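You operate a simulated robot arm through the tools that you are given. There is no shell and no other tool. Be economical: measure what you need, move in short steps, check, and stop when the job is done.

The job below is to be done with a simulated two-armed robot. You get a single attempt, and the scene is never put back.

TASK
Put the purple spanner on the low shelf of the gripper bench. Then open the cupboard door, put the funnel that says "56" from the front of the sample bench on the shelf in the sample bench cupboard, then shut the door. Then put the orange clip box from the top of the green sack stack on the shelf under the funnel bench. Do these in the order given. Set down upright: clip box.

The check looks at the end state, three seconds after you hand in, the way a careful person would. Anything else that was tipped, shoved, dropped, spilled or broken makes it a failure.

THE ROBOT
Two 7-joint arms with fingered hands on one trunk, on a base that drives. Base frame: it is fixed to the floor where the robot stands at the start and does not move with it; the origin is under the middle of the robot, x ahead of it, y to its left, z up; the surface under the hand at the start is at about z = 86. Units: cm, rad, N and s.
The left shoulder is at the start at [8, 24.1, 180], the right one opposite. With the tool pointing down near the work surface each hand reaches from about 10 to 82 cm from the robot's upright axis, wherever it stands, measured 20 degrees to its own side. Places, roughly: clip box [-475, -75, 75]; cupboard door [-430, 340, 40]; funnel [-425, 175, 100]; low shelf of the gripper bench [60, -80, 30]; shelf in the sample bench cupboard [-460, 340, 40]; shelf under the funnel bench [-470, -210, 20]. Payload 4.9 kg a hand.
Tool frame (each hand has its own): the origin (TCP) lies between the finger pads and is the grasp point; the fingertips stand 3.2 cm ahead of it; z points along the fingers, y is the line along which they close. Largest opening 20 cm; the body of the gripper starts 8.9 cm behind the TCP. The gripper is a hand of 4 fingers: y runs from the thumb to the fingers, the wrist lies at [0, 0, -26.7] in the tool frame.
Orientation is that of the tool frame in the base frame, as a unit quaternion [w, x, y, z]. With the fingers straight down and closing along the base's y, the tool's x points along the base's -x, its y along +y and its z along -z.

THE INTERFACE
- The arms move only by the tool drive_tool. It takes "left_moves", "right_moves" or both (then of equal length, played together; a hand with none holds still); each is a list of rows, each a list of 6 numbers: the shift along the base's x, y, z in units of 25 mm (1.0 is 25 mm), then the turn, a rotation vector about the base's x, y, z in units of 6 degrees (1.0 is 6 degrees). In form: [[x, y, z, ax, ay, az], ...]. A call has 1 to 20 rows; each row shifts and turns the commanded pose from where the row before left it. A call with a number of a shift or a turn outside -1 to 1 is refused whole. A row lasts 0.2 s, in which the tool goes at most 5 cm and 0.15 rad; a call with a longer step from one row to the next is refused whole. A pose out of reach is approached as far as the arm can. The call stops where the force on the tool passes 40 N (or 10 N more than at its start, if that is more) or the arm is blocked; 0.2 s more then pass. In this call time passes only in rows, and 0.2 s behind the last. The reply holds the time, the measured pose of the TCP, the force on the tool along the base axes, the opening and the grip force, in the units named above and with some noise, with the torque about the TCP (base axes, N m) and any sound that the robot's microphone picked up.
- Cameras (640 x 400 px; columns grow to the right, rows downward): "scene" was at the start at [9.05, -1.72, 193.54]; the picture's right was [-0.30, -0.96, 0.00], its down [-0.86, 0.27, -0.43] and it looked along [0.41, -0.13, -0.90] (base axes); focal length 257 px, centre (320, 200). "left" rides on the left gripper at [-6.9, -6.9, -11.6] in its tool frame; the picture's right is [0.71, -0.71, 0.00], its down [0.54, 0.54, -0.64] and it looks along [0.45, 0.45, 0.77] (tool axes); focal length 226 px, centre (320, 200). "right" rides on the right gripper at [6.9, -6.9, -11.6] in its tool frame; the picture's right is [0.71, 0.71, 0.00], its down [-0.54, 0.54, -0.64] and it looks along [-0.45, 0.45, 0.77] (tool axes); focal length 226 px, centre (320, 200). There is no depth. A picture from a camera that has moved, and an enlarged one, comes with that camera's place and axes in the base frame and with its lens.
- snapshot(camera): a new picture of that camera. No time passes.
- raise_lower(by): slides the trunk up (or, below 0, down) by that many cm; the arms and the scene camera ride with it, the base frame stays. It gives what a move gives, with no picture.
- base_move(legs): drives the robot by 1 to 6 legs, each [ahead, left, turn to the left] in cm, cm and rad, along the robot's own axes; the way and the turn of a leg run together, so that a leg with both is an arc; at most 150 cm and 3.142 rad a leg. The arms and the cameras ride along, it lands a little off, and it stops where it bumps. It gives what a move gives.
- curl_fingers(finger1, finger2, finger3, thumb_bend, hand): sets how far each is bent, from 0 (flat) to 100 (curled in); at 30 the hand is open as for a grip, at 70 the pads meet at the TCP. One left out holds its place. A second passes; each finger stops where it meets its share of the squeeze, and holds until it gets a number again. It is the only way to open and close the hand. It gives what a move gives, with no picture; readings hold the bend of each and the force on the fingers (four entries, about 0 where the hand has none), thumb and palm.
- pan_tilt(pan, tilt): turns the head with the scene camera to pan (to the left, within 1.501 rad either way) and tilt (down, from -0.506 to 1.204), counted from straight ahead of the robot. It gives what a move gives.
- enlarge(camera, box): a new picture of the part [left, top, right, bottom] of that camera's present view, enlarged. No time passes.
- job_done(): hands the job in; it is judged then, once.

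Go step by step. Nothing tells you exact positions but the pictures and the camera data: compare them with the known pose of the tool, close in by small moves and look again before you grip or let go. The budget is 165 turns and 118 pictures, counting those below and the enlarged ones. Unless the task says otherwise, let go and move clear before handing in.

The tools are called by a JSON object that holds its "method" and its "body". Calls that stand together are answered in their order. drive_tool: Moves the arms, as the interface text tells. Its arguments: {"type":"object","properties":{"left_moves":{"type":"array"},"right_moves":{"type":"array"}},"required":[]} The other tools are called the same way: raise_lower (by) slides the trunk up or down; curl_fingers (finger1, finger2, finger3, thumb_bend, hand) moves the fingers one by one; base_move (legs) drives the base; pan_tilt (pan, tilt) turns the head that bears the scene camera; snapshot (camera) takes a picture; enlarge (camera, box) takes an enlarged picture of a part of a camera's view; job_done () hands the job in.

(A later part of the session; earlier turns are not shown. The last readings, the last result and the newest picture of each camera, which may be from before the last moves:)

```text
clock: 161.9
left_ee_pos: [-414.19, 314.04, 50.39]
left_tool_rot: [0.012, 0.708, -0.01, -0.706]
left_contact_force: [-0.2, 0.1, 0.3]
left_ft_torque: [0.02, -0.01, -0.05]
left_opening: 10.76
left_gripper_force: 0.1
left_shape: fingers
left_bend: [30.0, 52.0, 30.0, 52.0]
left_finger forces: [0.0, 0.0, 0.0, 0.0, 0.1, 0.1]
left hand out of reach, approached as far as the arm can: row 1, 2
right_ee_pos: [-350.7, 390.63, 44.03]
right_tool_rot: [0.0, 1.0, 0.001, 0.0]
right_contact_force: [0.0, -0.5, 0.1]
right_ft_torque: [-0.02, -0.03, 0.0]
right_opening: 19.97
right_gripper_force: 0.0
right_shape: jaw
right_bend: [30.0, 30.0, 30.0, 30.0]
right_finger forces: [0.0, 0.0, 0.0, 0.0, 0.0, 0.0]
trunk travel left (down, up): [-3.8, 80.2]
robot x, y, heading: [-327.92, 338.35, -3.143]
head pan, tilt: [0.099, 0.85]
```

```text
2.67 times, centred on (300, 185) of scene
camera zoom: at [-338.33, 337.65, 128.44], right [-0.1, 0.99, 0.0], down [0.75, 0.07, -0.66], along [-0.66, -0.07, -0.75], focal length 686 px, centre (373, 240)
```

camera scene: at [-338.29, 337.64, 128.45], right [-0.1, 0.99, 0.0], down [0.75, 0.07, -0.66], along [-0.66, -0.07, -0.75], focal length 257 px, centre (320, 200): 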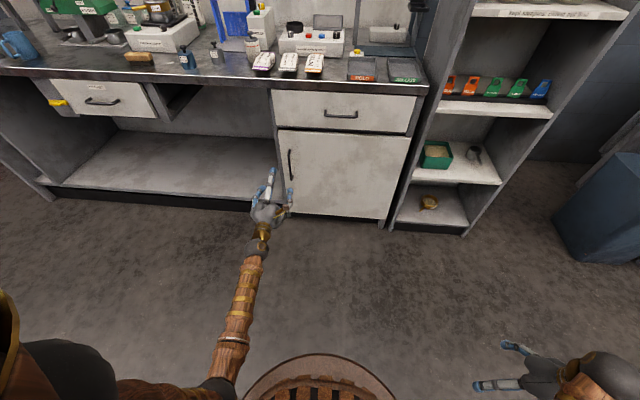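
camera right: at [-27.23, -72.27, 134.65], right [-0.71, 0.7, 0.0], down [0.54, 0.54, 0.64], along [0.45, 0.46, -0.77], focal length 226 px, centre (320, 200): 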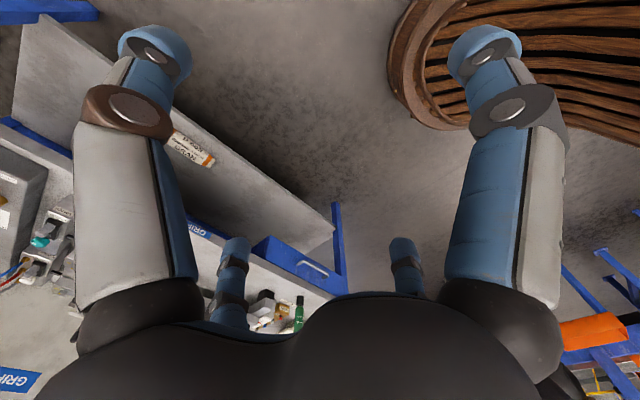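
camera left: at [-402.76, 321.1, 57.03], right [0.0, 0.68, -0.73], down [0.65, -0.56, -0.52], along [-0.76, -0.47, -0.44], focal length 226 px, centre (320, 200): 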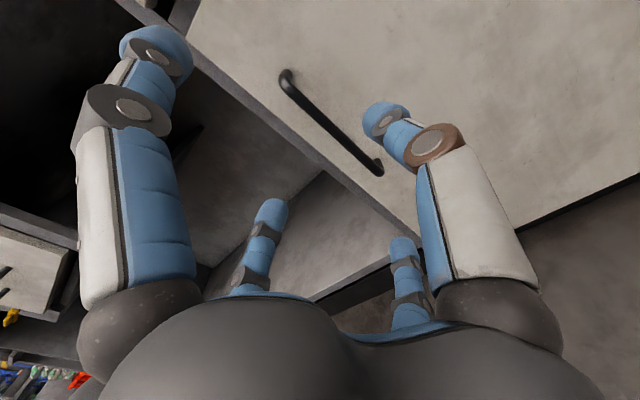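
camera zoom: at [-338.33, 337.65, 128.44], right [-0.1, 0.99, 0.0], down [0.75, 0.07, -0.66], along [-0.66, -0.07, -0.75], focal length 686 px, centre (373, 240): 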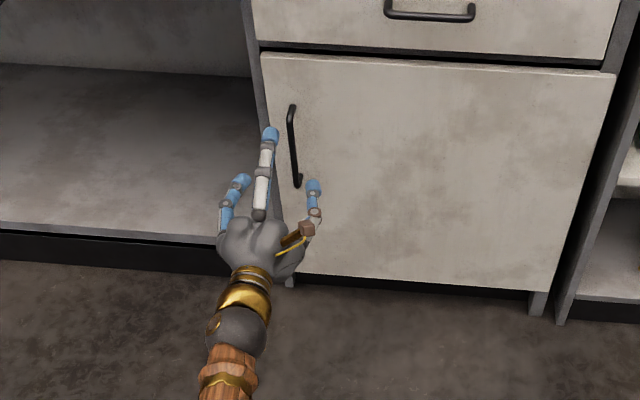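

Bar is at (-430, 314.2), z 39–55. I move in so that thumb and finger2 straddle it.

{"method": "drive_tool", "body": {"left_moves": [[-0.9, 0.02, -0.2, 0, 0, 0], [-0.9, 0.02, -0.2, 0, 0, 0], [-0.9, 0.02, -0.2, 0, 0, 0], [-0.9, 0.02, -0.2, 0, 0, 0], [-0.9, 0, -0.15, 0, 0, 0], [-0.9, 0, 0, 0, 0, 0], [-0.2, 0, 0, 0, 0, 0]]}}

{"method": "snapshot", "body": {"camera": "left"}}

```text
clock: 163.3
left_ee_pos: [-426.17, 314.13, 48.09]
left_tool_rot: [-0.011, -0.706, 0.011, 0.708]
left_contact_force: [19.8, 0.8, 6.5]
left_ft_torque: [0.42, 0.3, -1.18]
left_opening: 10.73
left_gripper_force: 10.2
left_shape: fingers
left_bend: [30.0, 52.0, 30.0, 52.0]
left_finger forces: [0.0, 0.0, 0.0, 0.0, 20.6, 0.0]
right_ee_pos: [-350.68, 390.64, 44.18]
right_tool_rot: [0.0, 1.0, 0.002, -0.001]
right_contact_force: [0.3, 0.8, -0.7]
right_ft_torque: [0.02, -0.03, 0.01]
right_opening: 19.99
right_gripper_force: 0.1
right_shape: jaw
right_bend: [30.0, 30.0, 30.0, 30.0]
right_finger forces: [0.1, 0.0, 0.0, 0.1, 0.0, 0.1]
trunk travel left (down, up): [-3.8, 80.2]
robot x, y, heading: [-327.55, 338.36, -3.135]
head pan, tilt: [0.099, 0.85]
stopped in row 6 (left hand): the force on the tool passed its limit at 92 N (the readings are from after the stop); the commanded pose is now the measured one
```

```text
53 pictures are left
camera left: at [-414.68, 321.24, 54.66], right [0.0, 0.69, -0.73], down [0.64, -0.56, -0.53], along [-0.77, -0.47, -0.44], focal length 226 px, centre (320, 200)
```

left: 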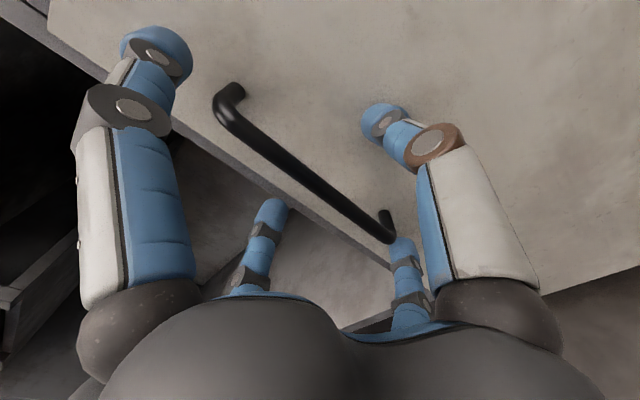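

The thumb tip touches the door face; the bar runs between the fingers. I back off 5 mm and close on the bar.

{"method": "drive_tool", "body": {"left_moves": [[0.2, 0, 0, 0, 0, 0]]}}

{"method": "curl_fingers", "body": {"hand": "left", "finger2": 75, "thumb_bend": 75}}

{"method": "snapshot", "body": {"camera": "left"}}

```text
clock: 163.7
left_ee_pos: [-425.99, 314.38, 47.89]
left_tool_rot: [-0.011, -0.707, 0.013, 0.707]
left_contact_force: [-0.1, 0.3, 0.3]
left_ft_torque: [-0.03, 0.0, 0.02]
left_opening: 10.78
left_gripper_force: 0.0
left_shape: fingers
left_bend: [30.0, 52.0, 30.0, 52.0]
left_finger forces: [0.0, 0.1, 0.0, 0.0, 0.0, 0.0]
right_ee_pos: [-350.7, 390.79, 44.26]
right_tool_rot: [0.0, 1.0, 0.001, -0.001]
right_contact_force: [-0.3, 0.4, -0.8]
right_ft_torque: [0.02, 0.01, 0.01]
right_opening: 20.0
right_gripper_force: 0.0
right_shape: jaw
right_bend: [30.0, 30.0, 30.0, 30.0]
right_finger forces: [0.0, 0.1, 0.0, 0.1, 0.0, 0.0]
trunk travel left (down, up): [-3.8, 80.2]
robot x, y, heading: [-327.72, 338.47, -3.143]
head pan, tilt: [0.099, 0.85]
```

```text
clock: 164.7
left_ee_pos: [-425.79, 314.28, 47.94]
left_tool_rot: [-0.01, -0.707, 0.013, 0.707]
left_contact_force: [-1.1, 5.3, -1.0]
left_ft_torque: [-0.01, 0.02, -0.03]
left_opening: 9.46
left_gripper_force: 4.6
left_shape: fingers
left_bend: [30.0, 73.0, 30.0, 72.0]
left_finger forces: [0.0, 0.0, 0.0, 0.1, 9.5, 0.1]
right_ee_pos: [-350.6, 390.53, 44.18]
right_tool_rot: [0.0, 1.0, 0.001, 0.001]
right_contact_force: [0.3, 0.1, -0.3]
right_ft_torque: [0.0, -0.01, -0.02]
right_opening: 20.0
right_gripper_force: 0.0
right_shape: jaw
right_bend: [30.0, 30.0, 30.0, 30.0]
right_finger forces: [0.1, 0.0, 0.0, 0.0, 0.0, 0.0]
trunk travel left (down, up): [-3.8, 80.2]
robot x, y, heading: [-327.93, 337.96, -3.138]
head pan, tilt: [0.099, 0.85]
```

```text
52 pictures are left
camera left: at [-414.36, 321.42, 54.52], right [0.0, 0.68, -0.73], down [0.64, -0.56, -0.52], along [-0.77, -0.47, -0.44], focal length 226 px, centre (320, 200)
```

left: 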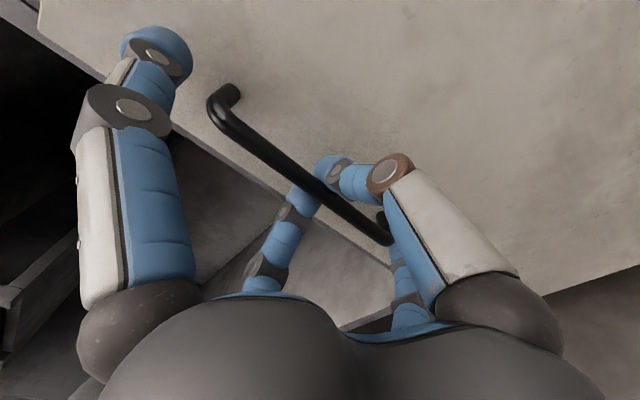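

Both fingertips hook behind the bar. I pull a few centimetres to test.

{"method": "drive_tool", "body": {"left_moves": [[0.5, 0, 0, 0, 0, 0.1], [0.7, 0.03, 0, 0, 0, 0.2], [0.8, 0.08, 0, 0, 0, 0.3], [0.8, 0.1, 0, 0, 0, 0.4]]}}

{"method": "enlarge", "body": {"camera": "scene", "box": [220, 110, 420, 260]}}

```text
clock: 165.7
left_ee_pos: [-418.87, 314.99, 47.92]
left_tool_rot: [0.047, 0.706, 0.025, -0.706]
left_contact_force: [-3.5, 14.8, -1.1]
left_ft_torque: [0.01, 0.02, -0.15]
left_opening: 9.51
left_gripper_force: 7.0
left_shape: fingers
left_bend: [30.0, 74.0, 30.0, 68.0]
left_finger forces: [0.0, 0.0, 0.1, 0.0, 13.7, 0.1]
right_ee_pos: [-350.7, 390.82, 43.99]
right_tool_rot: [0.001, 1.0, 0.001, 0.0]
right_contact_force: [0.5, -0.3, -0.2]
right_ft_torque: [0.01, -0.05, 0.04]
right_opening: 19.99
right_gripper_force: 0.0
right_shape: jaw
right_bend: [30.0, 30.0, 30.0, 30.0]
right_finger forces: [0.0, 0.0, 0.1, 0.0, 0.0, 0.0]
trunk travel left (down, up): [-3.8, 80.2]
robot x, y, heading: [-327.63, 338.11, -3.143]
head pan, tilt: [0.099, 0.85]
```

```text
2.67 times, centred on (320, 185) of scene
camera zoom: at [-338.29, 337.74, 128.45], right [-0.1, 0.99, 0.0], down [0.75, 0.07, -0.66], along [-0.66, -0.07, -0.75], focal length 686 px, centre (320, 240)
```

zoom: 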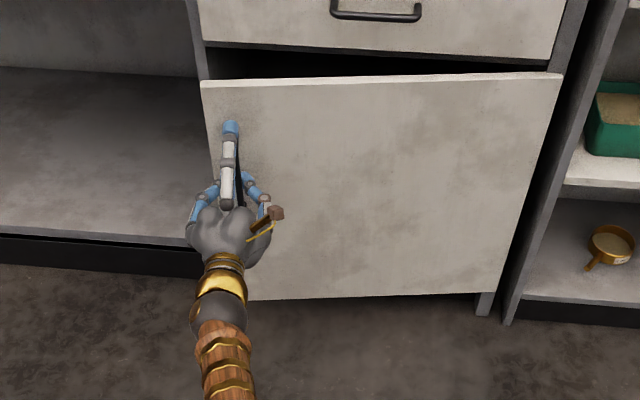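

The door opens. I continue the pull by backing the base along the arc.

{"method": "base_move", "body": {"legs": [[-9, -2.5, 0], [-9, -4.5, 0]]}}

{"method": "snapshot", "body": {"camera": "scene"}}

```text
clock: 167.4
left_ee_pos: [-404.95, 320.92, 47.43]
left_tool_rot: [0.046, 0.71, 0.023, -0.703]
left_contact_force: [0.1, -0.4, -0.7]
left_ft_torque: [0.03, 0.03, -0.03]
left_opening: 9.57
left_gripper_force: 0.2
left_shape: fingers
left_bend: [30.0, 75.0, 30.0, 69.0]
left_finger forces: [0.1, 0.1, 0.0, 0.0, 0.0, 0.1]
right_ee_pos: [-336.01, 396.45, 44.06]
right_tool_rot: [-0.001, 1.0, -0.005, 0.001]
right_contact_force: [-0.7, 0.3, -0.3]
right_ft_torque: [-0.01, -0.03, -0.03]
right_opening: 20.01
right_gripper_force: 0.2
right_shape: jaw
right_bend: [30.0, 30.0, 30.0, 30.0]
right_finger forces: [0.1, 0.1, 0.0, 0.0, 0.0, 0.1]
trunk travel left (down, up): [-3.8, 80.2]
robot x, y, heading: [-313.56, 343.64, 3.129]
head pan, tilt: [0.099, 0.85]
stopped in leg 2: the robot was blocked; the commanded pose is now the measured one
```

```text
50 pictures are left
camera scene: at [-324.31, 343.14, 128.44], right [-0.09, 1.0, 0.0], down [0.75, 0.07, -0.66], along [-0.66, -0.06, -0.75], focal length 257 px, centre (320, 200)
```

scene: 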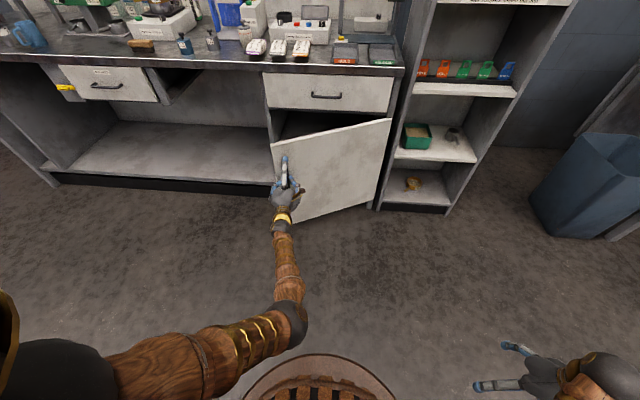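

The robot base touched the table behind it, so I go forward 2 cm, release the bar and withdraw the hand from the half-open door to push it from the inside.

{"method": "curl_fingers", "body": {"hand": "left", "finger2": 48, "thumb_bend": 48}}

{"method": "drive_tool", "body": {"left_moves": [[0.7, -0.3, 0, 0, 0, 0], [0.7, -0.3, 0, 0, 0, 0], [0.7, -0.3, 0, 0, 0, 0], [0.5, -0.5, 0, 0, 0, 0], [0, -1, 0, 0, 0, 0], [0, -1, 0, 0, 0, 0], [0, -1, 0, 0, 0, 0], [0, -1, 0, 0, 0, 0], [0, -0.5, 0, 0, 0, 0]]}}

{"method": "curl_fingers", "body": {"hand": "left", "finger1": 64, "finger2": 64, "finger3": 64, "thumb_bend": 64}}

{"method": "snapshot", "body": {"camera": "scene"}}

```text
clock: 168.4
left_ee_pos: [-404.77, 320.83, 47.41]
left_tool_rot: [0.045, 0.709, 0.022, -0.703]
left_contact_force: [-0.3, 0.4, 0.5]
left_ft_torque: [-0.03, 0.02, -0.03]
left_opening: 11.29
left_gripper_force: 0.0
left_shape: fingers
left_bend: [30.0, 48.0, 30.0, 48.0]
left_finger forces: [0.1, 0.0, 0.1, 0.0, 0.1, 0.1]
right_ee_pos: [-335.8, 396.37, 44.18]
right_tool_rot: [0.0, 1.0, -0.005, 0.0]
right_contact_force: [-0.3, 0.4, -0.6]
right_ft_torque: [0.02, 0.02, -0.02]
right_opening: 19.97
right_gripper_force: 0.1
right_shape: jaw
right_bend: [30.0, 30.0, 30.0, 30.0]
right_finger forces: [0.0, 0.0, 0.0, 0.1, 0.0, 0.0]
trunk travel left (down, up): [-3.8, 80.2]
robot x, y, heading: [-312.94, 343.06, 3.133]
head pan, tilt: [0.099, 0.85]
```

```text
clock: 170.4
left_ee_pos: [-398.29, 306.31, 47.46]
left_tool_rot: [0.046, 0.709, 0.022, -0.703]
left_contact_force: [-0.5, 0.5, 0.8]
left_ft_torque: [0.04, 0.02, 0.04]
left_opening: 11.32
left_gripper_force: 0.0
left_shape: fingers
left_bend: [30.0, 48.0, 30.0, 48.0]
left_finger forces: [0.1, 0.0, 0.1, 0.1, 0.0, 0.0]
right_ee_pos: [-335.89, 396.38, 44.06]
right_tool_rot: [-0.001, 1.0, -0.005, -0.001]
right_contact_force: [0.1, 0.5, -0.2]
right_ft_torque: [-0.05, -0.01, 0.0]
right_opening: 19.99
right_gripper_force: 0.0
right_shape: jaw
right_bend: [30.0, 30.0, 30.0, 30.0]
right_finger forces: [0.0, 0.1, 0.0, 0.0, 0.0, 0.0]
trunk travel left (down, up): [-3.8, 80.2]
robot x, y, heading: [-313.47, 343.96, 3.127]
head pan, tilt: [0.099, 0.85]
```

```text
clock: 171.4
left_ee_pos: [-398.32, 306.23, 47.47]
left_tool_rot: [0.044, 0.709, 0.021, -0.703]
left_contact_force: [1.1, -0.5, -0.2]
left_ft_torque: [-0.01, 0.04, 0.0]
left_opening: 1.93
left_gripper_force: 0.1
left_shape: fingers
left_bend: [64.0, 64.0, 64.0, 64.0]
left_finger forces: [0.0, 0.0, 0.0, 0.1, 0.0, 0.0]
right_ee_pos: [-335.85, 396.45, 44.05]
right_tool_rot: [-0.001, 1.0, -0.005, 0.0]
right_contact_force: [-0.9, -0.1, -0.1]
right_ft_torque: [-0.03, 0.02, -0.03]
right_opening: 20.01
right_gripper_force: 0.0
right_shape: jaw
right_bend: [30.0, 30.0, 30.0, 30.0]
right_finger forces: [0.1, 0.0, 0.0, 0.0, 0.0, 0.1]
trunk travel left (down, up): [-3.8, 80.2]
robot x, y, heading: [-313.58, 343.42, 3.132]
head pan, tilt: [0.099, 0.85]
```

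```text
49 pictures are left
camera scene: at [-324.16, 343.14, 128.45], right [-0.09, 1.0, 0.0], down [0.75, 0.07, -0.66], along [-0.66, -0.06, -0.75], focal length 257 px, centre (320, 200)
```

scene: 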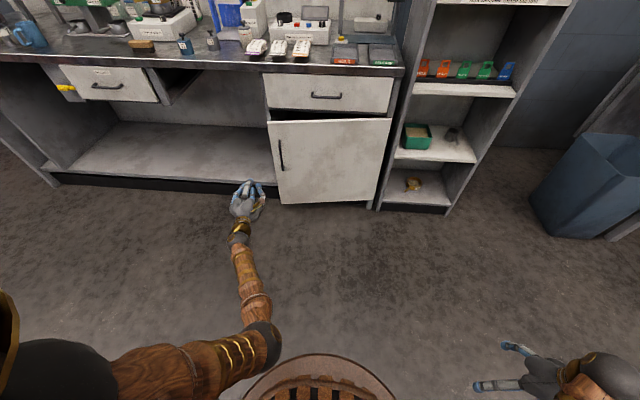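

The door seems to have swung back partly. I check whether it keeps moving.

{"method": "base_move", "body": {"legs": [[2, 0, 0.01]]}}

{"method": "enlarge", "body": {"camera": "scene", "box": [200, 90, 420, 240]}}

```text
clock: 172.2
left_ee_pos: [-399.98, 305.5, 47.37]
left_tool_rot: [0.049, 0.71, 0.026, -0.702]
left_contact_force: [0.5, -0.7, -1.6]
left_ft_torque: [-0.03, 0.04, 0.0]
left_opening: 1.95
left_gripper_force: 0.1
left_shape: fingers
left_bend: [64.0, 64.0, 64.0, 64.0]
left_finger forces: [0.0, 0.0, 0.0, 0.0, 0.1, 0.0]
right_ee_pos: [-338.52, 396.11, 44.15]
right_tool_rot: [0.0, 1.0, 0.0, 0.001]
right_contact_force: [-0.5, 0.1, -0.9]
right_ft_torque: [0.0, -0.05, 0.03]
right_opening: 19.99
right_gripper_force: 0.2
right_shape: jaw
right_bend: [30.0, 30.0, 30.0, 30.0]
right_finger forces: [0.0, 0.0, 0.0, 0.1, 0.0, 0.1]
trunk travel left (down, up): [-3.8, 80.2]
robot x, y, heading: [-315.62, 343.6, 3.142]
head pan, tilt: [0.099, 0.85]
```

```text
2.67 times, centred on (310, 165) of scene
camera zoom: at [-326.31, 343.04, 128.43], right [-0.1, 1.0, 0.0], down [0.75, 0.07, -0.66], along [-0.66, -0.07, -0.75], focal length 686 px, centre (347, 293)
```

zoom: 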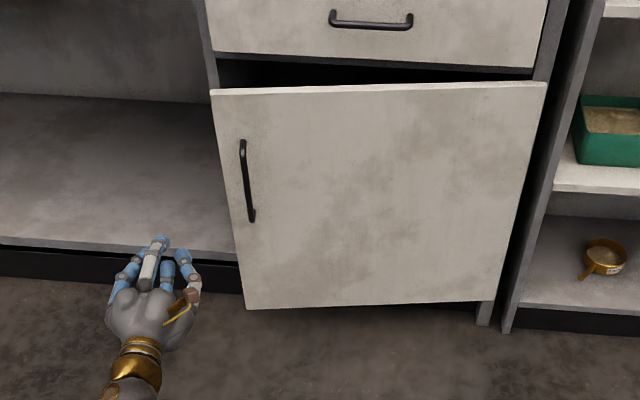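

The door stayed about 9° open (my thumb dragged the bar on release). I'll yaw the hand so the closed fingertips point behind the door edge and wedge it open.

{"method": "base_move", "body": {"legs": [[14, 0, 0]]}}

{"method": "drive_tool", "body": {"left_moves": [[0, -0.2, 0, 0, 0, -0.94], [0, -0.2, 0, 0, 0, -0.94], [0, -0.2, 0, 0, 0, -0.94], [0, -0.2, 0, 0, 0, -0.94], [0, -0.2, 0, 0, 0, -0.94], [0, -0.2, 0, 0, 0, -0.94], [0, 0, 0, 0, 0, -0.94], [0, 0, 0, 0, 0, -0.94]]}}

{"method": "snapshot", "body": {"camera": "left"}}

{"method": "enlarge", "body": {"camera": "scene", "box": [200, 90, 420, 240]}}

```text
clock: 173.6
left_ee_pos: [-413.84, 305.33, 47.33]
left_tool_rot: [0.05, 0.71, 0.026, -0.702]
left_contact_force: [0.0, 0.5, 0.7]
left_ft_torque: [0.02, 0.03, 0.01]
left_opening: 1.94
left_gripper_force: 0.0
left_shape: fingers
left_bend: [64.0, 64.0, 64.0, 64.0]
left_finger forces: [0.1, 0.0, 0.0, 0.0, 0.0, 0.2]
right_ee_pos: [-352.37, 396.12, 44.15]
right_tool_rot: [0.001, 1.0, 0.001, 0.001]
right_contact_force: [-0.3, 0.3, 0.5]
right_ft_torque: [0.01, -0.05, 0.02]
right_opening: 19.99
right_gripper_force: 0.0
right_shape: jaw
right_bend: [30.0, 30.0, 30.0, 30.0]
right_finger forces: [0.0, 0.0, 0.1, 0.1, 0.0, 0.0]
trunk travel left (down, up): [-3.8, 80.2]
robot x, y, heading: [-329.61, 344.06, -3.143]
head pan, tilt: [0.099, 0.85]
```

```text
clock: 175.4
left_ee_pos: [-413.66, 302.15, 47.47]
left_tool_rot: [0.226, -0.665, 0.249, 0.667]
left_contact_force: [0.0, 0.3, 0.0]
left_ft_torque: [0.02, 0.0, 0.02]
left_opening: 1.95
left_gripper_force: 0.0
left_shape: fingers
left_bend: [64.0, 64.0, 64.0, 64.0]
left_finger forces: [0.0, 0.0, 0.0, 0.0, 0.0, 0.0]
right_ee_pos: [-352.31, 396.1, 44.06]
right_tool_rot: [-0.001, 1.0, 0.0, 0.0]
right_contact_force: [0.4, 0.1, 0.3]
right_ft_torque: [0.01, -0.03, 0.0]
right_opening: 19.99
right_gripper_force: 0.0
right_shape: jaw
right_bend: [30.0, 30.0, 30.0, 30.0]
right_finger forces: [0.1, 0.0, 0.0, 0.1, 0.1, 0.1]
trunk travel left (down, up): [-3.8, 80.2]
robot x, y, heading: [-329.32, 343.71, -3.143]
head pan, tilt: [0.099, 0.85]
```

```text
47 pictures are left
camera left: at [-400.36, 300.44, 54.04], right [0.44, 0.53, -0.73], down [0.15, -0.84, -0.52], along [-0.89, 0.12, -0.45], focal length 226 px, centre (320, 200)
```

left: 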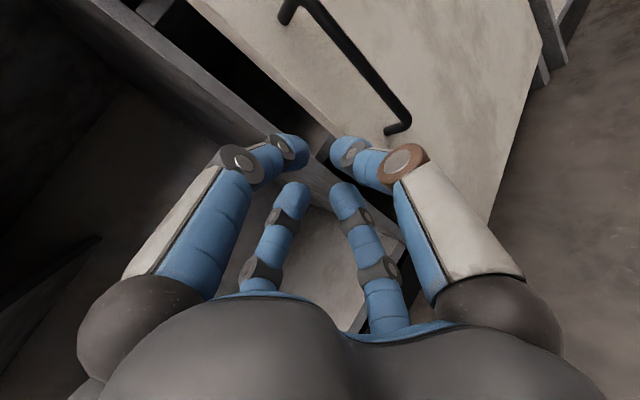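

```text
2.67 times, centred on (310, 165) of scene
camera zoom: at [-340.07, 342.98, 128.45], right [-0.1, 0.99, 0.0], down [0.75, 0.08, -0.66], along [-0.66, -0.07, -0.75], focal length 686 px, centre (347, 293)
```

zoom: 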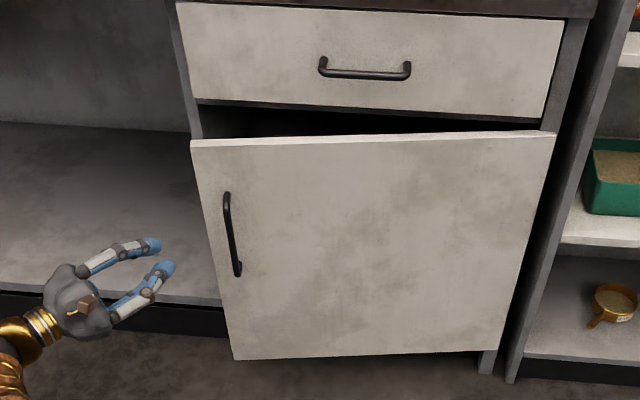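

I tighten the fingers and slip them behind the door edge.

{"method": "curl_fingers", "body": {"hand": "left", "finger1": 67, "finger2": 67, "finger3": 67, "thumb_bend": 67}}

{"method": "drive_tool", "body": {"left_moves": [[-0.8, 0, 0, 0, 0, 0], [-0.8, 0, 0, 0, 0, 0], [-0.8, 0, 0, 0, 0, 0], [-0.8, 0, 0, 0, 0, 0], [-0.43, 0.68, 0, 0, 0, 0], [-0.43, 0.68, 0, 0, 0, 0], [-0.43, 0.68, 0, 0, 0, 0], [-0.43, 0.68, 0, 0, 0, 0], [0.2, 0.7, 0, 0, 0, 0], [0.3, 0.7, 0, 0, 0, 0], [0.4, 0.7, 0, 0, 0, 0]]}}

{"method": "enlarge", "body": {"camera": "scene", "box": [200, 90, 420, 240]}}

```text
clock: 176.4
left_ee_pos: [-413.75, 302.16, 47.39]
left_tool_rot: [0.224, -0.665, 0.247, 0.668]
left_contact_force: [-0.2, -0.3, 1.0]
left_ft_torque: [-0.01, 0.01, -0.01]
left_opening: 0.92
left_gripper_force: 0.2
left_shape: fingers
left_bend: [67.0, 67.0, 67.0, 67.0]
left_finger forces: [0.0, 0.0, 0.0, 0.1, 0.0, 0.0]
right_ee_pos: [-352.49, 396.16, 44.21]
right_tool_rot: [0.0, 1.0, 0.0, 0.0]
right_contact_force: [0.2, 0.4, 0.1]
right_ft_torque: [0.03, -0.01, 0.0]
right_opening: 20.01
right_gripper_force: 0.0
right_shape: jaw
right_bend: [30.0, 30.0, 30.0, 30.0]
right_finger forces: [0.1, 0.1, 0.0, 0.0, 0.1, 0.0]
trunk travel left (down, up): [-3.8, 80.2]
robot x, y, heading: [-328.86, 343.85, -3.14]
head pan, tilt: [0.099, 0.85]
```

```text
clock: 178.3
left_ee_pos: [-421.47, 309.03, 49.61]
left_tool_rot: [0.213, -0.668, 0.237, 0.672]
left_contact_force: [2.5, -19.2, -0.9]
left_ft_torque: [-0.04, -0.08, 0.64]
left_opening: 2.13
left_gripper_force: 10.9
left_shape: fingers
left_bend: [67.0, 67.0, 67.0, 67.0]
left_finger forces: [9.8, 0.1, 11.7, 0.0, 0.0, 0.1]
left hand out of reach, approached as far as the arm can: row 2, 3, 4, 7
right_ee_pos: [-352.84, 395.75, 44.22]
right_tool_rot: [0.0, 1.0, 0.004, -0.001]
right_contact_force: [-0.2, 0.3, 0.7]
right_ft_torque: [0.0, 0.0, -0.04]
right_opening: 19.99
right_gripper_force: 0.2
right_shape: jaw
right_bend: [30.0, 30.0, 30.0, 30.0]
right_finger forces: [0.0, 0.1, 0.0, 0.1, 0.0, 0.1]
trunk travel left (down, up): [-3.8, 80.2]
robot x, y, heading: [-329.52, 343.52, -3.133]
head pan, tilt: [0.099, 0.85]
stopped in row 9 (left hand): the force on the tool passed its limit at 42 N (the readings are from after the stop); the commanded pose is now the measured one
```

```text
2.67 times, centred on (310, 165) of scene
camera zoom: at [-340.06, 342.77, 128.45], right [-0.11, 0.99, 0.0], down [0.75, 0.08, -0.66], along [-0.66, -0.07, -0.75], focal length 686 px, centre (347, 293)
```

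zoom: 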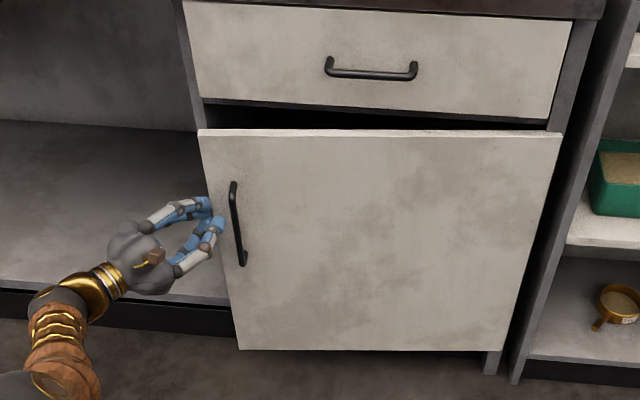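

The reach was short, and the tips met the door's end face. I back off sideways, advance the base 6 cm, and retry further in.

{"method": "drive_tool", "body": {"left_moves": [[0, -0.9, -0.2, 0, 0, 0], [0, -0.9, -0.2, 0, 0, 0], [0, -0.9, -0.2, 0, 0, 0]]}}

{"method": "base_move", "body": {"legs": [[9, 0, 0]]}}

{"method": "snapshot", "body": {"camera": "left"}}

```text
clock: 179.1
left_ee_pos: [-419.94, 304.53, 50.37]
left_tool_rot: [0.217, -0.667, 0.241, 0.67]
left_contact_force: [0.1, -0.1, -0.4]
left_ft_torque: [0.0, 0.02, 0.0]
left_opening: 0.87
left_gripper_force: 0.0
left_shape: fingers
left_bend: [67.0, 67.0, 67.0, 67.0]
left_finger forces: [0.0, 0.0, 0.0, 0.1, 0.0, 0.0]
left hand out of reach, approached as far as the arm can: row 1, 2, 3
right_ee_pos: [-352.67, 396.04, 44.12]
right_tool_rot: [0.0, 1.0, 0.003, 0.0]
right_contact_force: [-0.9, 0.5, -0.8]
right_ft_torque: [-0.02, 0.0, -0.01]
right_opening: 19.98
right_gripper_force: 0.1
right_shape: jaw
right_bend: [30.0, 30.0, 30.0, 30.0]
right_finger forces: [0.0, 0.0, 0.0, 0.1, 0.1, 0.1]
trunk travel left (down, up): [-3.8, 80.2]
robot x, y, heading: [-329.69, 343.47, -3.14]
head pan, tilt: [0.099, 0.85]
```

```text
clock: 180.2
left_ee_pos: [-428.83, 304.3, 50.23]
left_tool_rot: [0.217, -0.667, 0.241, 0.67]
left_contact_force: [-0.1, 0.3, -0.3]
left_ft_torque: [-0.03, 0.05, 0.0]
left_opening: 0.88
left_gripper_force: 0.1
left_shape: fingers
left_bend: [67.0, 67.0, 67.0, 67.0]
left_finger forces: [0.0, 0.0, 0.0, 0.0, 0.0, 0.1]
right_ee_pos: [-361.68, 395.9, 44.16]
right_tool_rot: [0.0, 1.0, 0.004, 0.001]
right_contact_force: [-0.2, -1.0, 0.1]
right_ft_torque: [0.04, 0.01, 0.02]
right_opening: 20.0
right_gripper_force: 0.1
right_shape: jaw
right_bend: [30.0, 30.0, 30.0, 30.0]
right_finger forces: [0.1, 0.1, 0.1, 0.1, 0.1, 0.0]
trunk travel left (down, up): [-3.8, 80.2]
robot x, y, heading: [-338.89, 343.66, -3.137]
head pan, tilt: [0.099, 0.85]
```

```text
44 pictures are left
camera left: at [-415.48, 302.72, 56.91], right [0.42, 0.54, -0.73], down [0.17, -0.84, -0.52], along [-0.89, 0.1, -0.44], focal length 226 px, centre (320, 200)
```

left: 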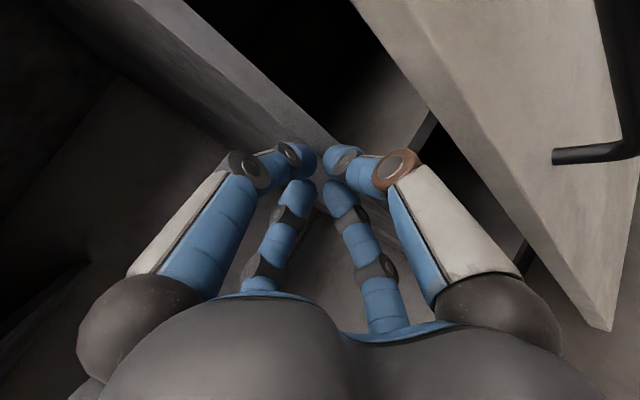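

The fingertips are now behind the door edge level. I sweep +y/+x to push the door open from inside.

{"method": "drive_tool", "body": {"left_moves": [[0.5, 0.3, 0, 0, 0, 0], [0.2, 0.8, 0, 0, 0, 0], [0.2, 0.8, 0, 0, 0, 0], [0.3, 0.8, 0, 0, 0, 0], [0.3, 0.8, 0, 0, 0, 0], [0.4, 0.8, 0, 0, 0, 0], [0.4, 0.8, 0, 0, 0, 0], [0.5, 0.8, 0, 0, 0, 0], [0.5, 0.8, 0, 0, 0, 0]]}}

{"method": "enlarge", "body": {"camera": "scene", "box": [200, 90, 440, 260]}}

```text
clock: 181.2
left_ee_pos: [-425.97, 307.93, 50.58]
left_tool_rot: [0.206, -0.671, 0.23, 0.674]
left_contact_force: [3.1, -18.9, -4.0]
left_ft_torque: [-0.12, 0.12, -0.6]
left_opening: 0.41
left_gripper_force: 9.7
left_shape: fingers
left_bend: [67.0, 67.0, 67.0, 72.0]
left_finger forces: [0.0, 0.0, 0.0, 0.0, 19.3, 0.1]
right_ee_pos: [-362.16, 395.45, 44.2]
right_tool_rot: [-0.001, 1.0, 0.008, 0.0]
right_contact_force: [-0.7, -0.3, 0.4]
right_ft_torque: [-0.01, 0.01, 0.03]
right_opening: 19.98
right_gripper_force: 0.2
right_shape: jaw
right_bend: [30.0, 30.0, 30.0, 30.0]
right_finger forces: [0.1, 0.0, 0.0, 0.0, 0.0, 0.0]
trunk travel left (down, up): [-3.8, 80.2]
robot x, y, heading: [-337.87, 343.71, -3.128]
head pan, tilt: [0.099, 0.85]
stopped in row 4 (left hand): the force on the tool passed its limit at 48 N (the readings are from after the stop); the commanded pose is now the measured one
```

```text
2.35 times, centred on (320, 175) of scene
camera zoom: at [-349.05, 342.56, 128.44], right [-0.11, 0.99, 0.0], down [0.75, 0.09, -0.66], along [-0.66, -0.08, -0.75], focal length 606 px, centre (320, 259)
```

zoom: 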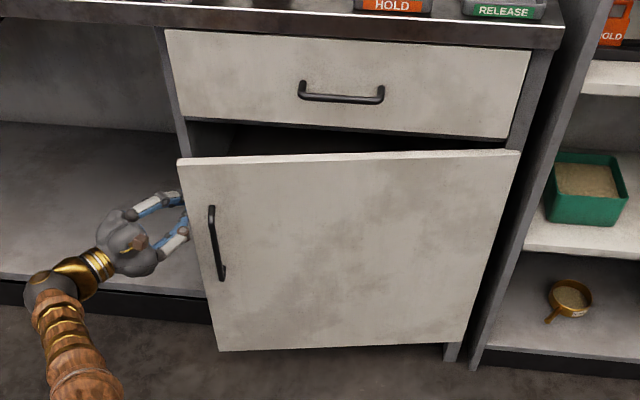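

{"method": "drive_tool", "body": {"left_moves": [[0.5, 0.1, 0, 0, 0, 0], [0.6, 0.1, 0, 0, 0, 0], [0.6, 0.15, 0, 0, 0, 0], [0.6, 0.2, 0, 0, 0, 0], [0.6, 0.2, 0, 0, 0, 0], [0.6, 0.25, 0, 0, 0, 0], [0.6, 0.3, 0, 0, 0, 0]]}}

{"method": "enlarge", "body": {"camera": "scene", "box": [200, 90, 440, 260]}}

```text
clock: 182.8
left_ee_pos: [-416.29, 310.07, 50.56]
left_tool_rot: [0.204, -0.671, 0.228, 0.676]
left_contact_force: [6.2, -19.7, 1.8]
left_ft_torque: [0.06, -0.08, -0.74]
left_opening: 0.4
left_gripper_force: 10.6
left_shape: fingers
left_bend: [67.0, 67.0, 67.0, 71.0]
left_finger forces: [0.1, 0.0, 0.0, 0.0, 20.6, 0.0]
right_ee_pos: [-362.12, 395.49, 44.16]
right_tool_rot: [-0.001, 1.0, 0.008, 0.0]
right_contact_force: [0.0, -0.2, -0.4]
right_ft_torque: [0.04, -0.02, 0.01]
right_opening: 20.0
right_gripper_force: 0.1
right_shape: jaw
right_bend: [30.0, 30.0, 30.0, 30.0]
right_finger forces: [0.1, 0.0, 0.0, 0.0, 0.0, 0.0]
trunk travel left (down, up): [-3.8, 80.2]
robot x, y, heading: [-338.36, 343.12, -3.122]
head pan, tilt: [0.099, 0.85]
stopped in row 7 (left hand): the force on the tool passed its limit at 40 N (the readings are from after the stop); the commanded pose is now the measured one
```

```text
2.35 times, centred on (320, 175) of scene
camera zoom: at [-348.96, 342.54, 128.46], right [-0.12, 0.99, 0.0], down [0.75, 0.09, -0.66], along [-0.66, -0.08, -0.75], focal length 606 px, centre (320, 259)
```

zoom: 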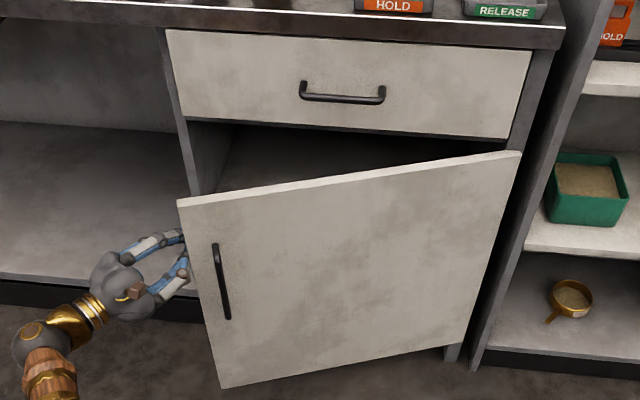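

The door is now ~20° open. I reset the fingers deeper behind it and push on.

{"method": "drive_tool", "body": {"left_moves": [[0, -0.8, 0, 0, 0, 0], [-0.8, -0.2, 0, 0, 0, 0], [-0.8, 0, 0, 0, 0, 0], [-0.2, 0.8, 0, 0, 0, 0], [0, 0.9, 0, 0, 0, 0], [0, 0.9, 0, 0, 0, 0], [0.4, 0.6, 0, 0, 0, 0], [0.7, 0.4, 0, 0, 0, 0], [0.7, 0.4, 0, 0, 0, 0], [0.7, 0.4, 0, 0, 0, 0], [0.7, 0.4, 0, 0, 0, 0], [0.7, 0.4, 0, 0, 0, 0], [0.7, 0.4, 0, 0, 0, 0], [0.7, 0.4, 0, 0, 0, 0], [0.7, 0.5, 0, 0, 0, 0]]}}

{"method": "enlarge", "body": {"camera": "scene", "box": [200, 90, 440, 260]}}

```text
clock: 185.9
left_ee_pos: [-406.04, 324.53, 50.6]
left_tool_rot: [0.207, -0.67, 0.231, 0.675]
left_contact_force: [0.0, -0.2, 0.9]
left_ft_torque: [-0.02, 0.01, 0.01]
left_opening: 0.88
left_gripper_force: 0.0
left_shape: fingers
left_bend: [67.0, 67.0, 67.0, 67.0]
left_finger forces: [0.1, 0.0, 0.0, 0.1, 0.0, 0.0]
right_ee_pos: [-362.0, 395.52, 44.25]
right_tool_rot: [0.0, 1.0, 0.007, 0.0]
right_contact_force: [0.2, -0.2, -0.3]
right_ft_torque: [0.02, -0.03, -0.01]
right_opening: 19.98
right_gripper_force: 0.1
right_shape: jaw
right_bend: [30.0, 30.0, 30.0, 30.0]
right_finger forces: [0.0, 0.0, 0.0, 0.0, 0.0, 0.0]
trunk travel left (down, up): [-3.8, 80.2]
robot x, y, heading: [-338.25, 343.48, -3.127]
head pan, tilt: [0.099, 0.85]
```

```text
2.35 times, centred on (320, 175) of scene
camera zoom: at [-349.0, 342.68, 128.45], right [-0.11, 0.99, 0.0], down [0.75, 0.08, -0.66], along [-0.66, -0.07, -0.75], focal length 606 px, centre (320, 259)
```

zoom: 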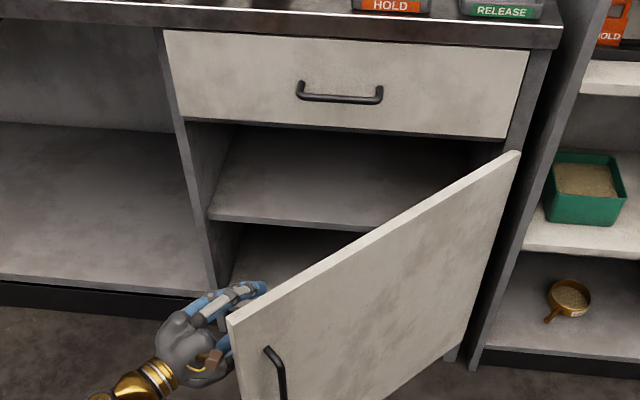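

The door is ~45° open and the inner shelf is visible. I push it further by strafing the base right while backing slightly.

{"method": "base_move", "body": {"legs": [[-6, -10, 0], [-4, -12, 0], [-1, -14, 0]]}}

{"method": "snapshot", "body": {"camera": "scene"}}

```text
clock: 187.3
left_ee_pos: [-399.86, 333.62, 50.37]
left_tool_rot: [0.205, -0.672, 0.228, 0.674]
left_contact_force: [0.0, 0.1, 0.2]
left_ft_torque: [-0.05, 0.0, 0.0]
left_opening: 0.86
left_gripper_force: 0.0
left_shape: fingers
left_bend: [67.0, 67.0, 67.0, 67.0]
left_finger forces: [0.0, 0.0, 0.0, 0.0, 0.0, 0.1]
right_ee_pos: [-356.35, 405.08, 44.09]
right_tool_rot: [0.0, 1.0, 0.01, 0.0]
right_contact_force: [0.0, 0.7, 0.0]
right_ft_torque: [0.01, 0.03, 0.02]
right_opening: 19.96
right_gripper_force: 0.0
right_shape: jaw
right_bend: [30.0, 30.0, 30.0, 30.0]
right_finger forces: [0.0, 0.1, 0.0, 0.0, 0.1, 0.1]
trunk travel left (down, up): [-3.8, 80.2]
robot x, y, heading: [-332.65, 352.95, -3.122]
head pan, tilt: [0.099, 0.85]
stopped in leg 1: the robot was blocked; the commanded pose is now the measured one
```

```text
40 pictures are left
camera scene: at [-343.01, 352.24, 128.45], right [-0.12, 0.99, 0.0], down [0.75, 0.09, -0.66], along [-0.66, -0.08, -0.75], focal length 257 px, centre (320, 200)
```

scene: 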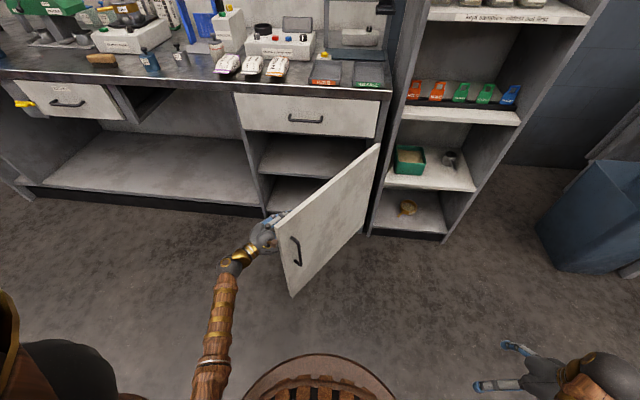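

The base met something behind-right (the table), so I step forward 3 cm and push on with the arm.

{"method": "base_move", "body": {"legs": [[3, 0, -0.015]]}}

{"method": "drive_tool", "body": {"left_moves": [[0.4, 0.8, 0, 0, 0, 0], [0.4, 0.8, 0, 0, 0, 0], [0.3, 0.9, 0, 0, 0, 0], [0.3, 0.9, 0, 0, 0, 0], [0.2, 0.9, 0, 0, 0, 0], [0.2, 0.9, 0, 0, 0, 0], [0.1, 0.9, 0, 0, 0, 0], [0, 0.9, 0, 0, 0, 0], [0, 0.9, 0, 0, 0, 0], [0, 0.9, 0, 0, 0, 0], [0, 0.9, 0, 0, 0, 0]]}}

{"method": "snapshot", "body": {"camera": "scene"}}

```text
clock: 188.0
left_ee_pos: [-399.95, 333.23, 50.02]
left_tool_rot: [-0.205, 0.674, -0.227, -0.673]
left_contact_force: [2.9, -2.2, 0.8]
left_ft_torque: [0.14, 0.08, -0.19]
left_opening: 0.89
left_gripper_force: 0.0
left_shape: fingers
left_bend: [67.0, 67.0, 67.0, 67.0]
left_finger forces: [0.0, 0.1, 0.0, 0.0, 0.1, 0.1]
right_ee_pos: [-356.78, 405.1, 44.17]
right_tool_rot: [-0.001, 1.0, 0.009, 0.0]
right_contact_force: [0.9, 0.5, 0.2]
right_ft_torque: [-0.03, -0.01, -0.01]
right_opening: 19.98
right_gripper_force: 0.1
right_shape: jaw
right_bend: [30.0, 30.0, 30.0, 30.0]
right_finger forces: [0.0, 0.1, 0.0, 0.0, 0.0, 0.0]
trunk travel left (down, up): [-3.8, 80.2]
robot x, y, heading: [-332.93, 353.11, -3.124]
head pan, tilt: [0.099, 0.85]
stopped in leg 1: the force on the tool passed its limit at 66 N (the readings are from after the stop); the commanded pose is now the measured one
```

```text
clock: 188.6
left_ee_pos: [-398.23, 335.8, 49.94]
left_tool_rot: [-0.204, 0.675, -0.225, -0.673]
left_contact_force: [10.1, -6.6, 3.8]
left_ft_torque: [0.49, 0.22, -0.9]
left_opening: 0.89
left_gripper_force: 0.1
left_shape: fingers
left_bend: [67.0, 67.0, 67.0, 67.0]
left_finger forces: [0.0, 0.0, 0.0, 0.0, 0.1, 0.1]
right_ee_pos: [-356.86, 404.98, 44.27]
right_tool_rot: [-0.001, 1.0, 0.01, -0.002]
right_contact_force: [-0.1, -0.1, 0.7]
right_ft_torque: [-0.01, -0.04, -0.02]
right_opening: 20.01
right_gripper_force: 0.2
right_shape: jaw
right_bend: [30.0, 30.0, 30.0, 30.0]
right_finger forces: [0.0, 0.1, 0.0, 0.0, 0.0, 0.0]
trunk travel left (down, up): [-3.8, 80.2]
robot x, y, heading: [-333.13, 353.29, -3.12]
head pan, tilt: [0.099, 0.85]
stopped in row 2 (left hand): the force on the tool passed its limit at 47 N (the readings are from after the stop); the commanded pose is now the measured one
```

```text
39 pictures are left
camera scene: at [-343.5, 352.14, 128.46], right [-0.12, 0.99, 0.0], down [0.75, 0.09, -0.66], along [-0.66, -0.08, -0.75], focal length 257 px, centre (320, 200)
```

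scene: 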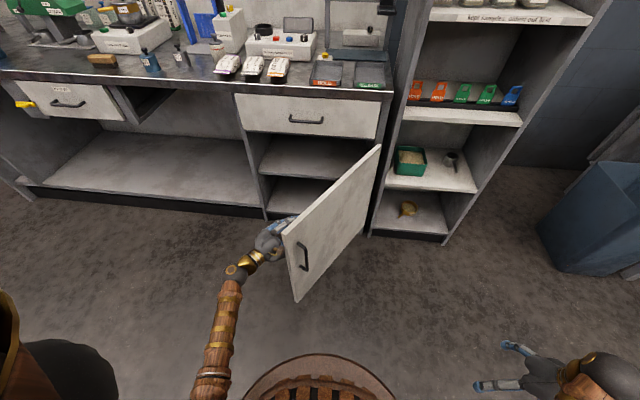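

The palm was pushing on the door's end face. I back the hand off, yaw it further so only the fingertips press the inner face, and push again.

{"method": "drive_tool", "body": {"left_moves": [[0.3, -0.9, 0, 0, 0, 0], [0, -0.9, 0, 0, 0, -0.9], [-0.3, -0.5, 0, 0, 0, -0.9], [-0.4, 0, 0, 0, 0, -0.9], [-0.4, 0, 0, 0, 0, -0.9], [-0.4, 0, 0, 0, 0, -0.9], [-0.2, 0.3, 0, 0, 0, -0.6], [0, 0.8, 0, 0, 0, 0], [0.2, 0.9, 0, 0, 0, 0], [0.3, 0.9, 0, 0, 0, 0], [0.3, 0.9, 0, 0, 0, 0], [0.3, 0.9, 0, 0, 0, 0], [0.3, 0.9, 0, 0, 0, 0]]}}

{"method": "snapshot", "body": {"camera": "scene"}}

```text
clock: 191.4
left_ee_pos: [-398.07, 344.2, 49.72]
left_tool_rot: [0.373, -0.592, 0.395, 0.595]
left_contact_force: [0.0, 0.7, 0.6]
left_ft_torque: [0.01, -0.01, -0.01]
left_opening: 0.88
left_gripper_force: 0.1
left_shape: fingers
left_bend: [67.0, 67.0, 67.0, 67.0]
left_finger forces: [0.0, 0.0, 0.0, 0.0, 0.0, 0.0]
right_ee_pos: [-356.88, 404.99, 44.27]
right_tool_rot: [-0.001, 1.0, 0.011, 0.0]
right_contact_force: [0.7, -0.3, 1.2]
right_ft_torque: [0.03, 0.0, -0.01]
right_opening: 20.0
right_gripper_force: 0.0
right_shape: jaw
right_bend: [30.0, 30.0, 30.0, 30.0]
right_finger forces: [0.0, 0.0, 0.0, 0.0, 0.0, 0.0]
trunk travel left (down, up): [-3.8, 80.2]
robot x, y, heading: [-333.0, 353.13, -3.12]
head pan, tilt: [0.099, 0.85]
```

```text
38 pictures are left
camera scene: at [-343.52, 352.14, 128.45], right [-0.12, 0.99, 0.0], down [0.75, 0.09, -0.66], along [-0.66, -0.08, -0.75], focal length 257 px, centre (320, 200)
```

scene: 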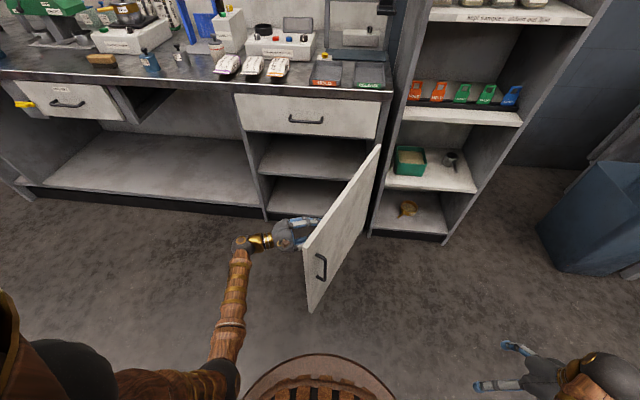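

Works; the door is at ~65°. I push on to about 95–100°.

{"method": "drive_tool", "body": {"left_moves": [[0.2, 0.9, 0, 0, 0, 0], [0.2, 0.9, 0, 0, 0, 0], [0.1, 0.9, 0, 0, 0, 0], [0.1, 0.9, 0, 0, 0, 0], [0, 0.9, 0, 0, 0, 0], [0, 0.9, 0, 0, 0, 0], [-0.1, 0.9, 0, 0, 0, 0], [-0.1, 0.9, 0, 0, 0, 0], [-0.1, 0.9, 0, 0, 0, 0]]}}

{"method": "snapshot", "body": {"camera": "scene"}}

```text
clock: 193.4
left_ee_pos: [-397.47, 364.47, 50.02]
left_tool_rot: [0.374, -0.592, 0.395, 0.595]
left_contact_force: [-0.9, -0.4, 0.3]
left_ft_torque: [0.0, -0.01, 0.01]
left_opening: 0.91
left_gripper_force: 0.0
left_shape: fingers
left_bend: [67.0, 67.0, 67.0, 67.0]
left_finger forces: [0.0, 0.1, 0.0, 0.0, 0.0, 0.0]
right_ee_pos: [-356.85, 405.03, 44.14]
right_tool_rot: [0.0, 1.0, 0.01, -0.001]
right_contact_force: [0.2, -0.8, 0.0]
right_ft_torque: [0.04, -0.04, 0.04]
right_opening: 19.99
right_gripper_force: 0.1
right_shape: jaw
right_bend: [30.0, 30.0, 30.0, 30.0]
right_finger forces: [0.0, 0.1, 0.1, 0.1, 0.0, 0.0]
trunk travel left (down, up): [-3.8, 80.2]
robot x, y, heading: [-333.0, 353.01, -3.123]
head pan, tilt: [0.099, 0.85]
```

```text
37 pictures are left
camera scene: at [-343.53, 352.15, 128.45], right [-0.12, 0.99, 0.0], down [0.75, 0.09, -0.66], along [-0.66, -0.08, -0.75], focal length 257 px, centre (320, 200)
```

scene: 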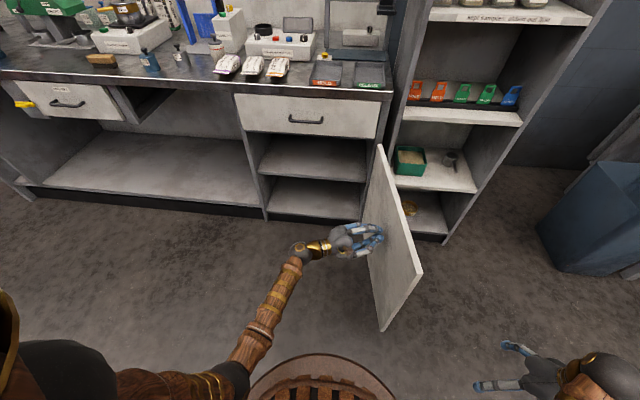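

The door stands open at ~95–100°; the shelf inside is at about z≈41. I withdraw the hand, raise the trunk and go for the funnel.

{"method": "drive_tool", "body": {"left_moves": [[0, -0.9, 0, 0, 0, 0], [0, -0.9, 0, 0, 0, 0], [0, -0.9, 0, 0, 0, 0.9], [0, -0.9, 0, 0, 0, 0.9], [0, -0.9, 0, 0, 0, 0.9], [0, -0.9, 0, 0, 0, 0.9], [0, -0.9, 0, 0, 0, 0.9], [0, -0.9, 0, 0, 0, 0.9], [0, -0.9, 0, 0, 0, 0.9], [0, -0.9, 0, 0, 0, 0.9], [0, 0, 0, 0, 0, 0.9], [0, 0, 0, 0, 0, 0.9], [0, 0, 0, 0, 0, 0.9], [0, 0, 0, 0, 0, 0.9]]}}

{"method": "raise_lower", "body": {"by": 40}}

{"method": "base_move", "body": {"legs": [[0, 148, -0.018]]}}

{"method": "snapshot", "body": {"camera": "scene"}}

```text
clock: 196.6
left_ee_pos: [-399.93, 340.36, 51.78]
left_tool_rot: [-0.016, -0.696, 0.046, 0.717]
left_contact_force: [-0.2, 1.0, 0.9]
left_ft_torque: [-0.04, -0.07, 0.08]
left_opening: 0.86
left_gripper_force: 0.1
left_shape: fingers
left_bend: [67.0, 67.0, 67.0, 67.0]
left_finger forces: [0.1, 0.0, 0.1, 0.1, 0.0, 0.0]
right_ee_pos: [-357.04, 405.13, 44.16]
right_tool_rot: [-0.002, 1.0, 0.009, 0.003]
right_contact_force: [1.4, 0.3, 0.4]
right_ft_torque: [-0.09, 0.08, -0.02]
right_opening: 20.0
right_gripper_force: 0.1
right_shape: jaw
right_bend: [30.0, 30.0, 30.0, 30.0]
right_finger forces: [0.1, 0.0, 0.0, 0.1, 0.0, 0.0]
trunk travel left (down, up): [-3.8, 80.2]
robot x, y, heading: [-332.76, 353.13, -3.121]
head pan, tilt: [0.099, 0.85]
stopped in row 14 (left hand): the arm was blocked; the commanded pose is now the measured one
```

```text
clock: 200.4
left_ee_pos: [-399.98, 340.62, 90.99]
left_tool_rot: [-0.013, -0.7, 0.042, 0.713]
left_contact_force: [-0.1, 0.5, 0.3]
left_ft_torque: [0.01, -0.02, 0.01]
left_opening: 0.87
left_gripper_force: 0.0
left_shape: fingers
left_bend: [67.0, 67.0, 67.0, 67.0]
left_finger forces: [0.0, 0.0, 0.0, 0.0, 0.0, 0.0]
right_ee_pos: [-357.52, 404.96, 83.96]
right_tool_rot: [-0.001, 1.0, 0.01, 0.004]
right_contact_force: [-0.6, -0.4, 0.2]
right_ft_torque: [0.04, -0.02, -0.03]
right_opening: 19.99
right_gripper_force: 0.1
right_shape: jaw
right_bend: [30.0, 30.0, 30.0, 30.0]
right_finger forces: [0.0, 0.0, 0.1, 0.0, 0.0, 0.0]
trunk travel left (down, up): [-43.8, 40.2]
robot x, y, heading: [-332.87, 352.9, -3.119]
head pan, tilt: [0.099, 0.85]
```

```text
clock: 207.8
left_ee_pos: [-399.92, 193.99, 90.98]
left_tool_rot: [-0.002, -0.699, 0.053, 0.713]
left_contact_force: [0.2, 0.1, -0.2]
left_ft_torque: [0.03, 0.02, -0.04]
left_opening: 0.86
left_gripper_force: 0.0
left_shape: fingers
left_bend: [67.0, 67.0, 67.0, 67.0]
left_finger forces: [0.0, 0.0, 0.0, 0.0, 0.1, 0.1]
right_ee_pos: [-355.29, 256.56, 83.94]
right_tool_rot: [-0.001, 1.0, -0.008, 0.005]
right_contact_force: [-0.3, -0.8, 0.6]
right_ft_torque: [0.02, -0.03, 0.0]
right_opening: 19.99
right_gripper_force: 0.1
right_shape: jaw
right_bend: [30.0, 30.0, 30.0, 30.0]
right_finger forces: [0.0, 0.0, 0.0, 0.0, 0.0, 0.0]
trunk travel left (down, up): [-43.8, 40.2]
robot x, y, heading: [-332.75, 203.94, 3.122]
head pan, tilt: [0.099, 0.85]
```

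```text
36 pictures are left
camera scene: at [-344.64, 203.25, 168.35], right [-0.08, 1.0, 0.0], down [0.75, 0.06, -0.65], along [-0.65, -0.06, -0.76], focal length 257 px, centre (320, 200)
```

scene: 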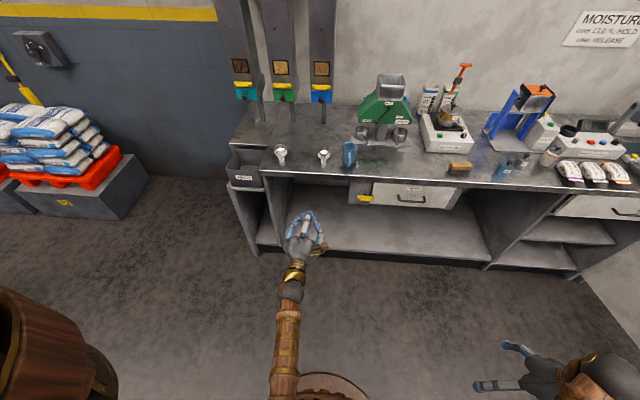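

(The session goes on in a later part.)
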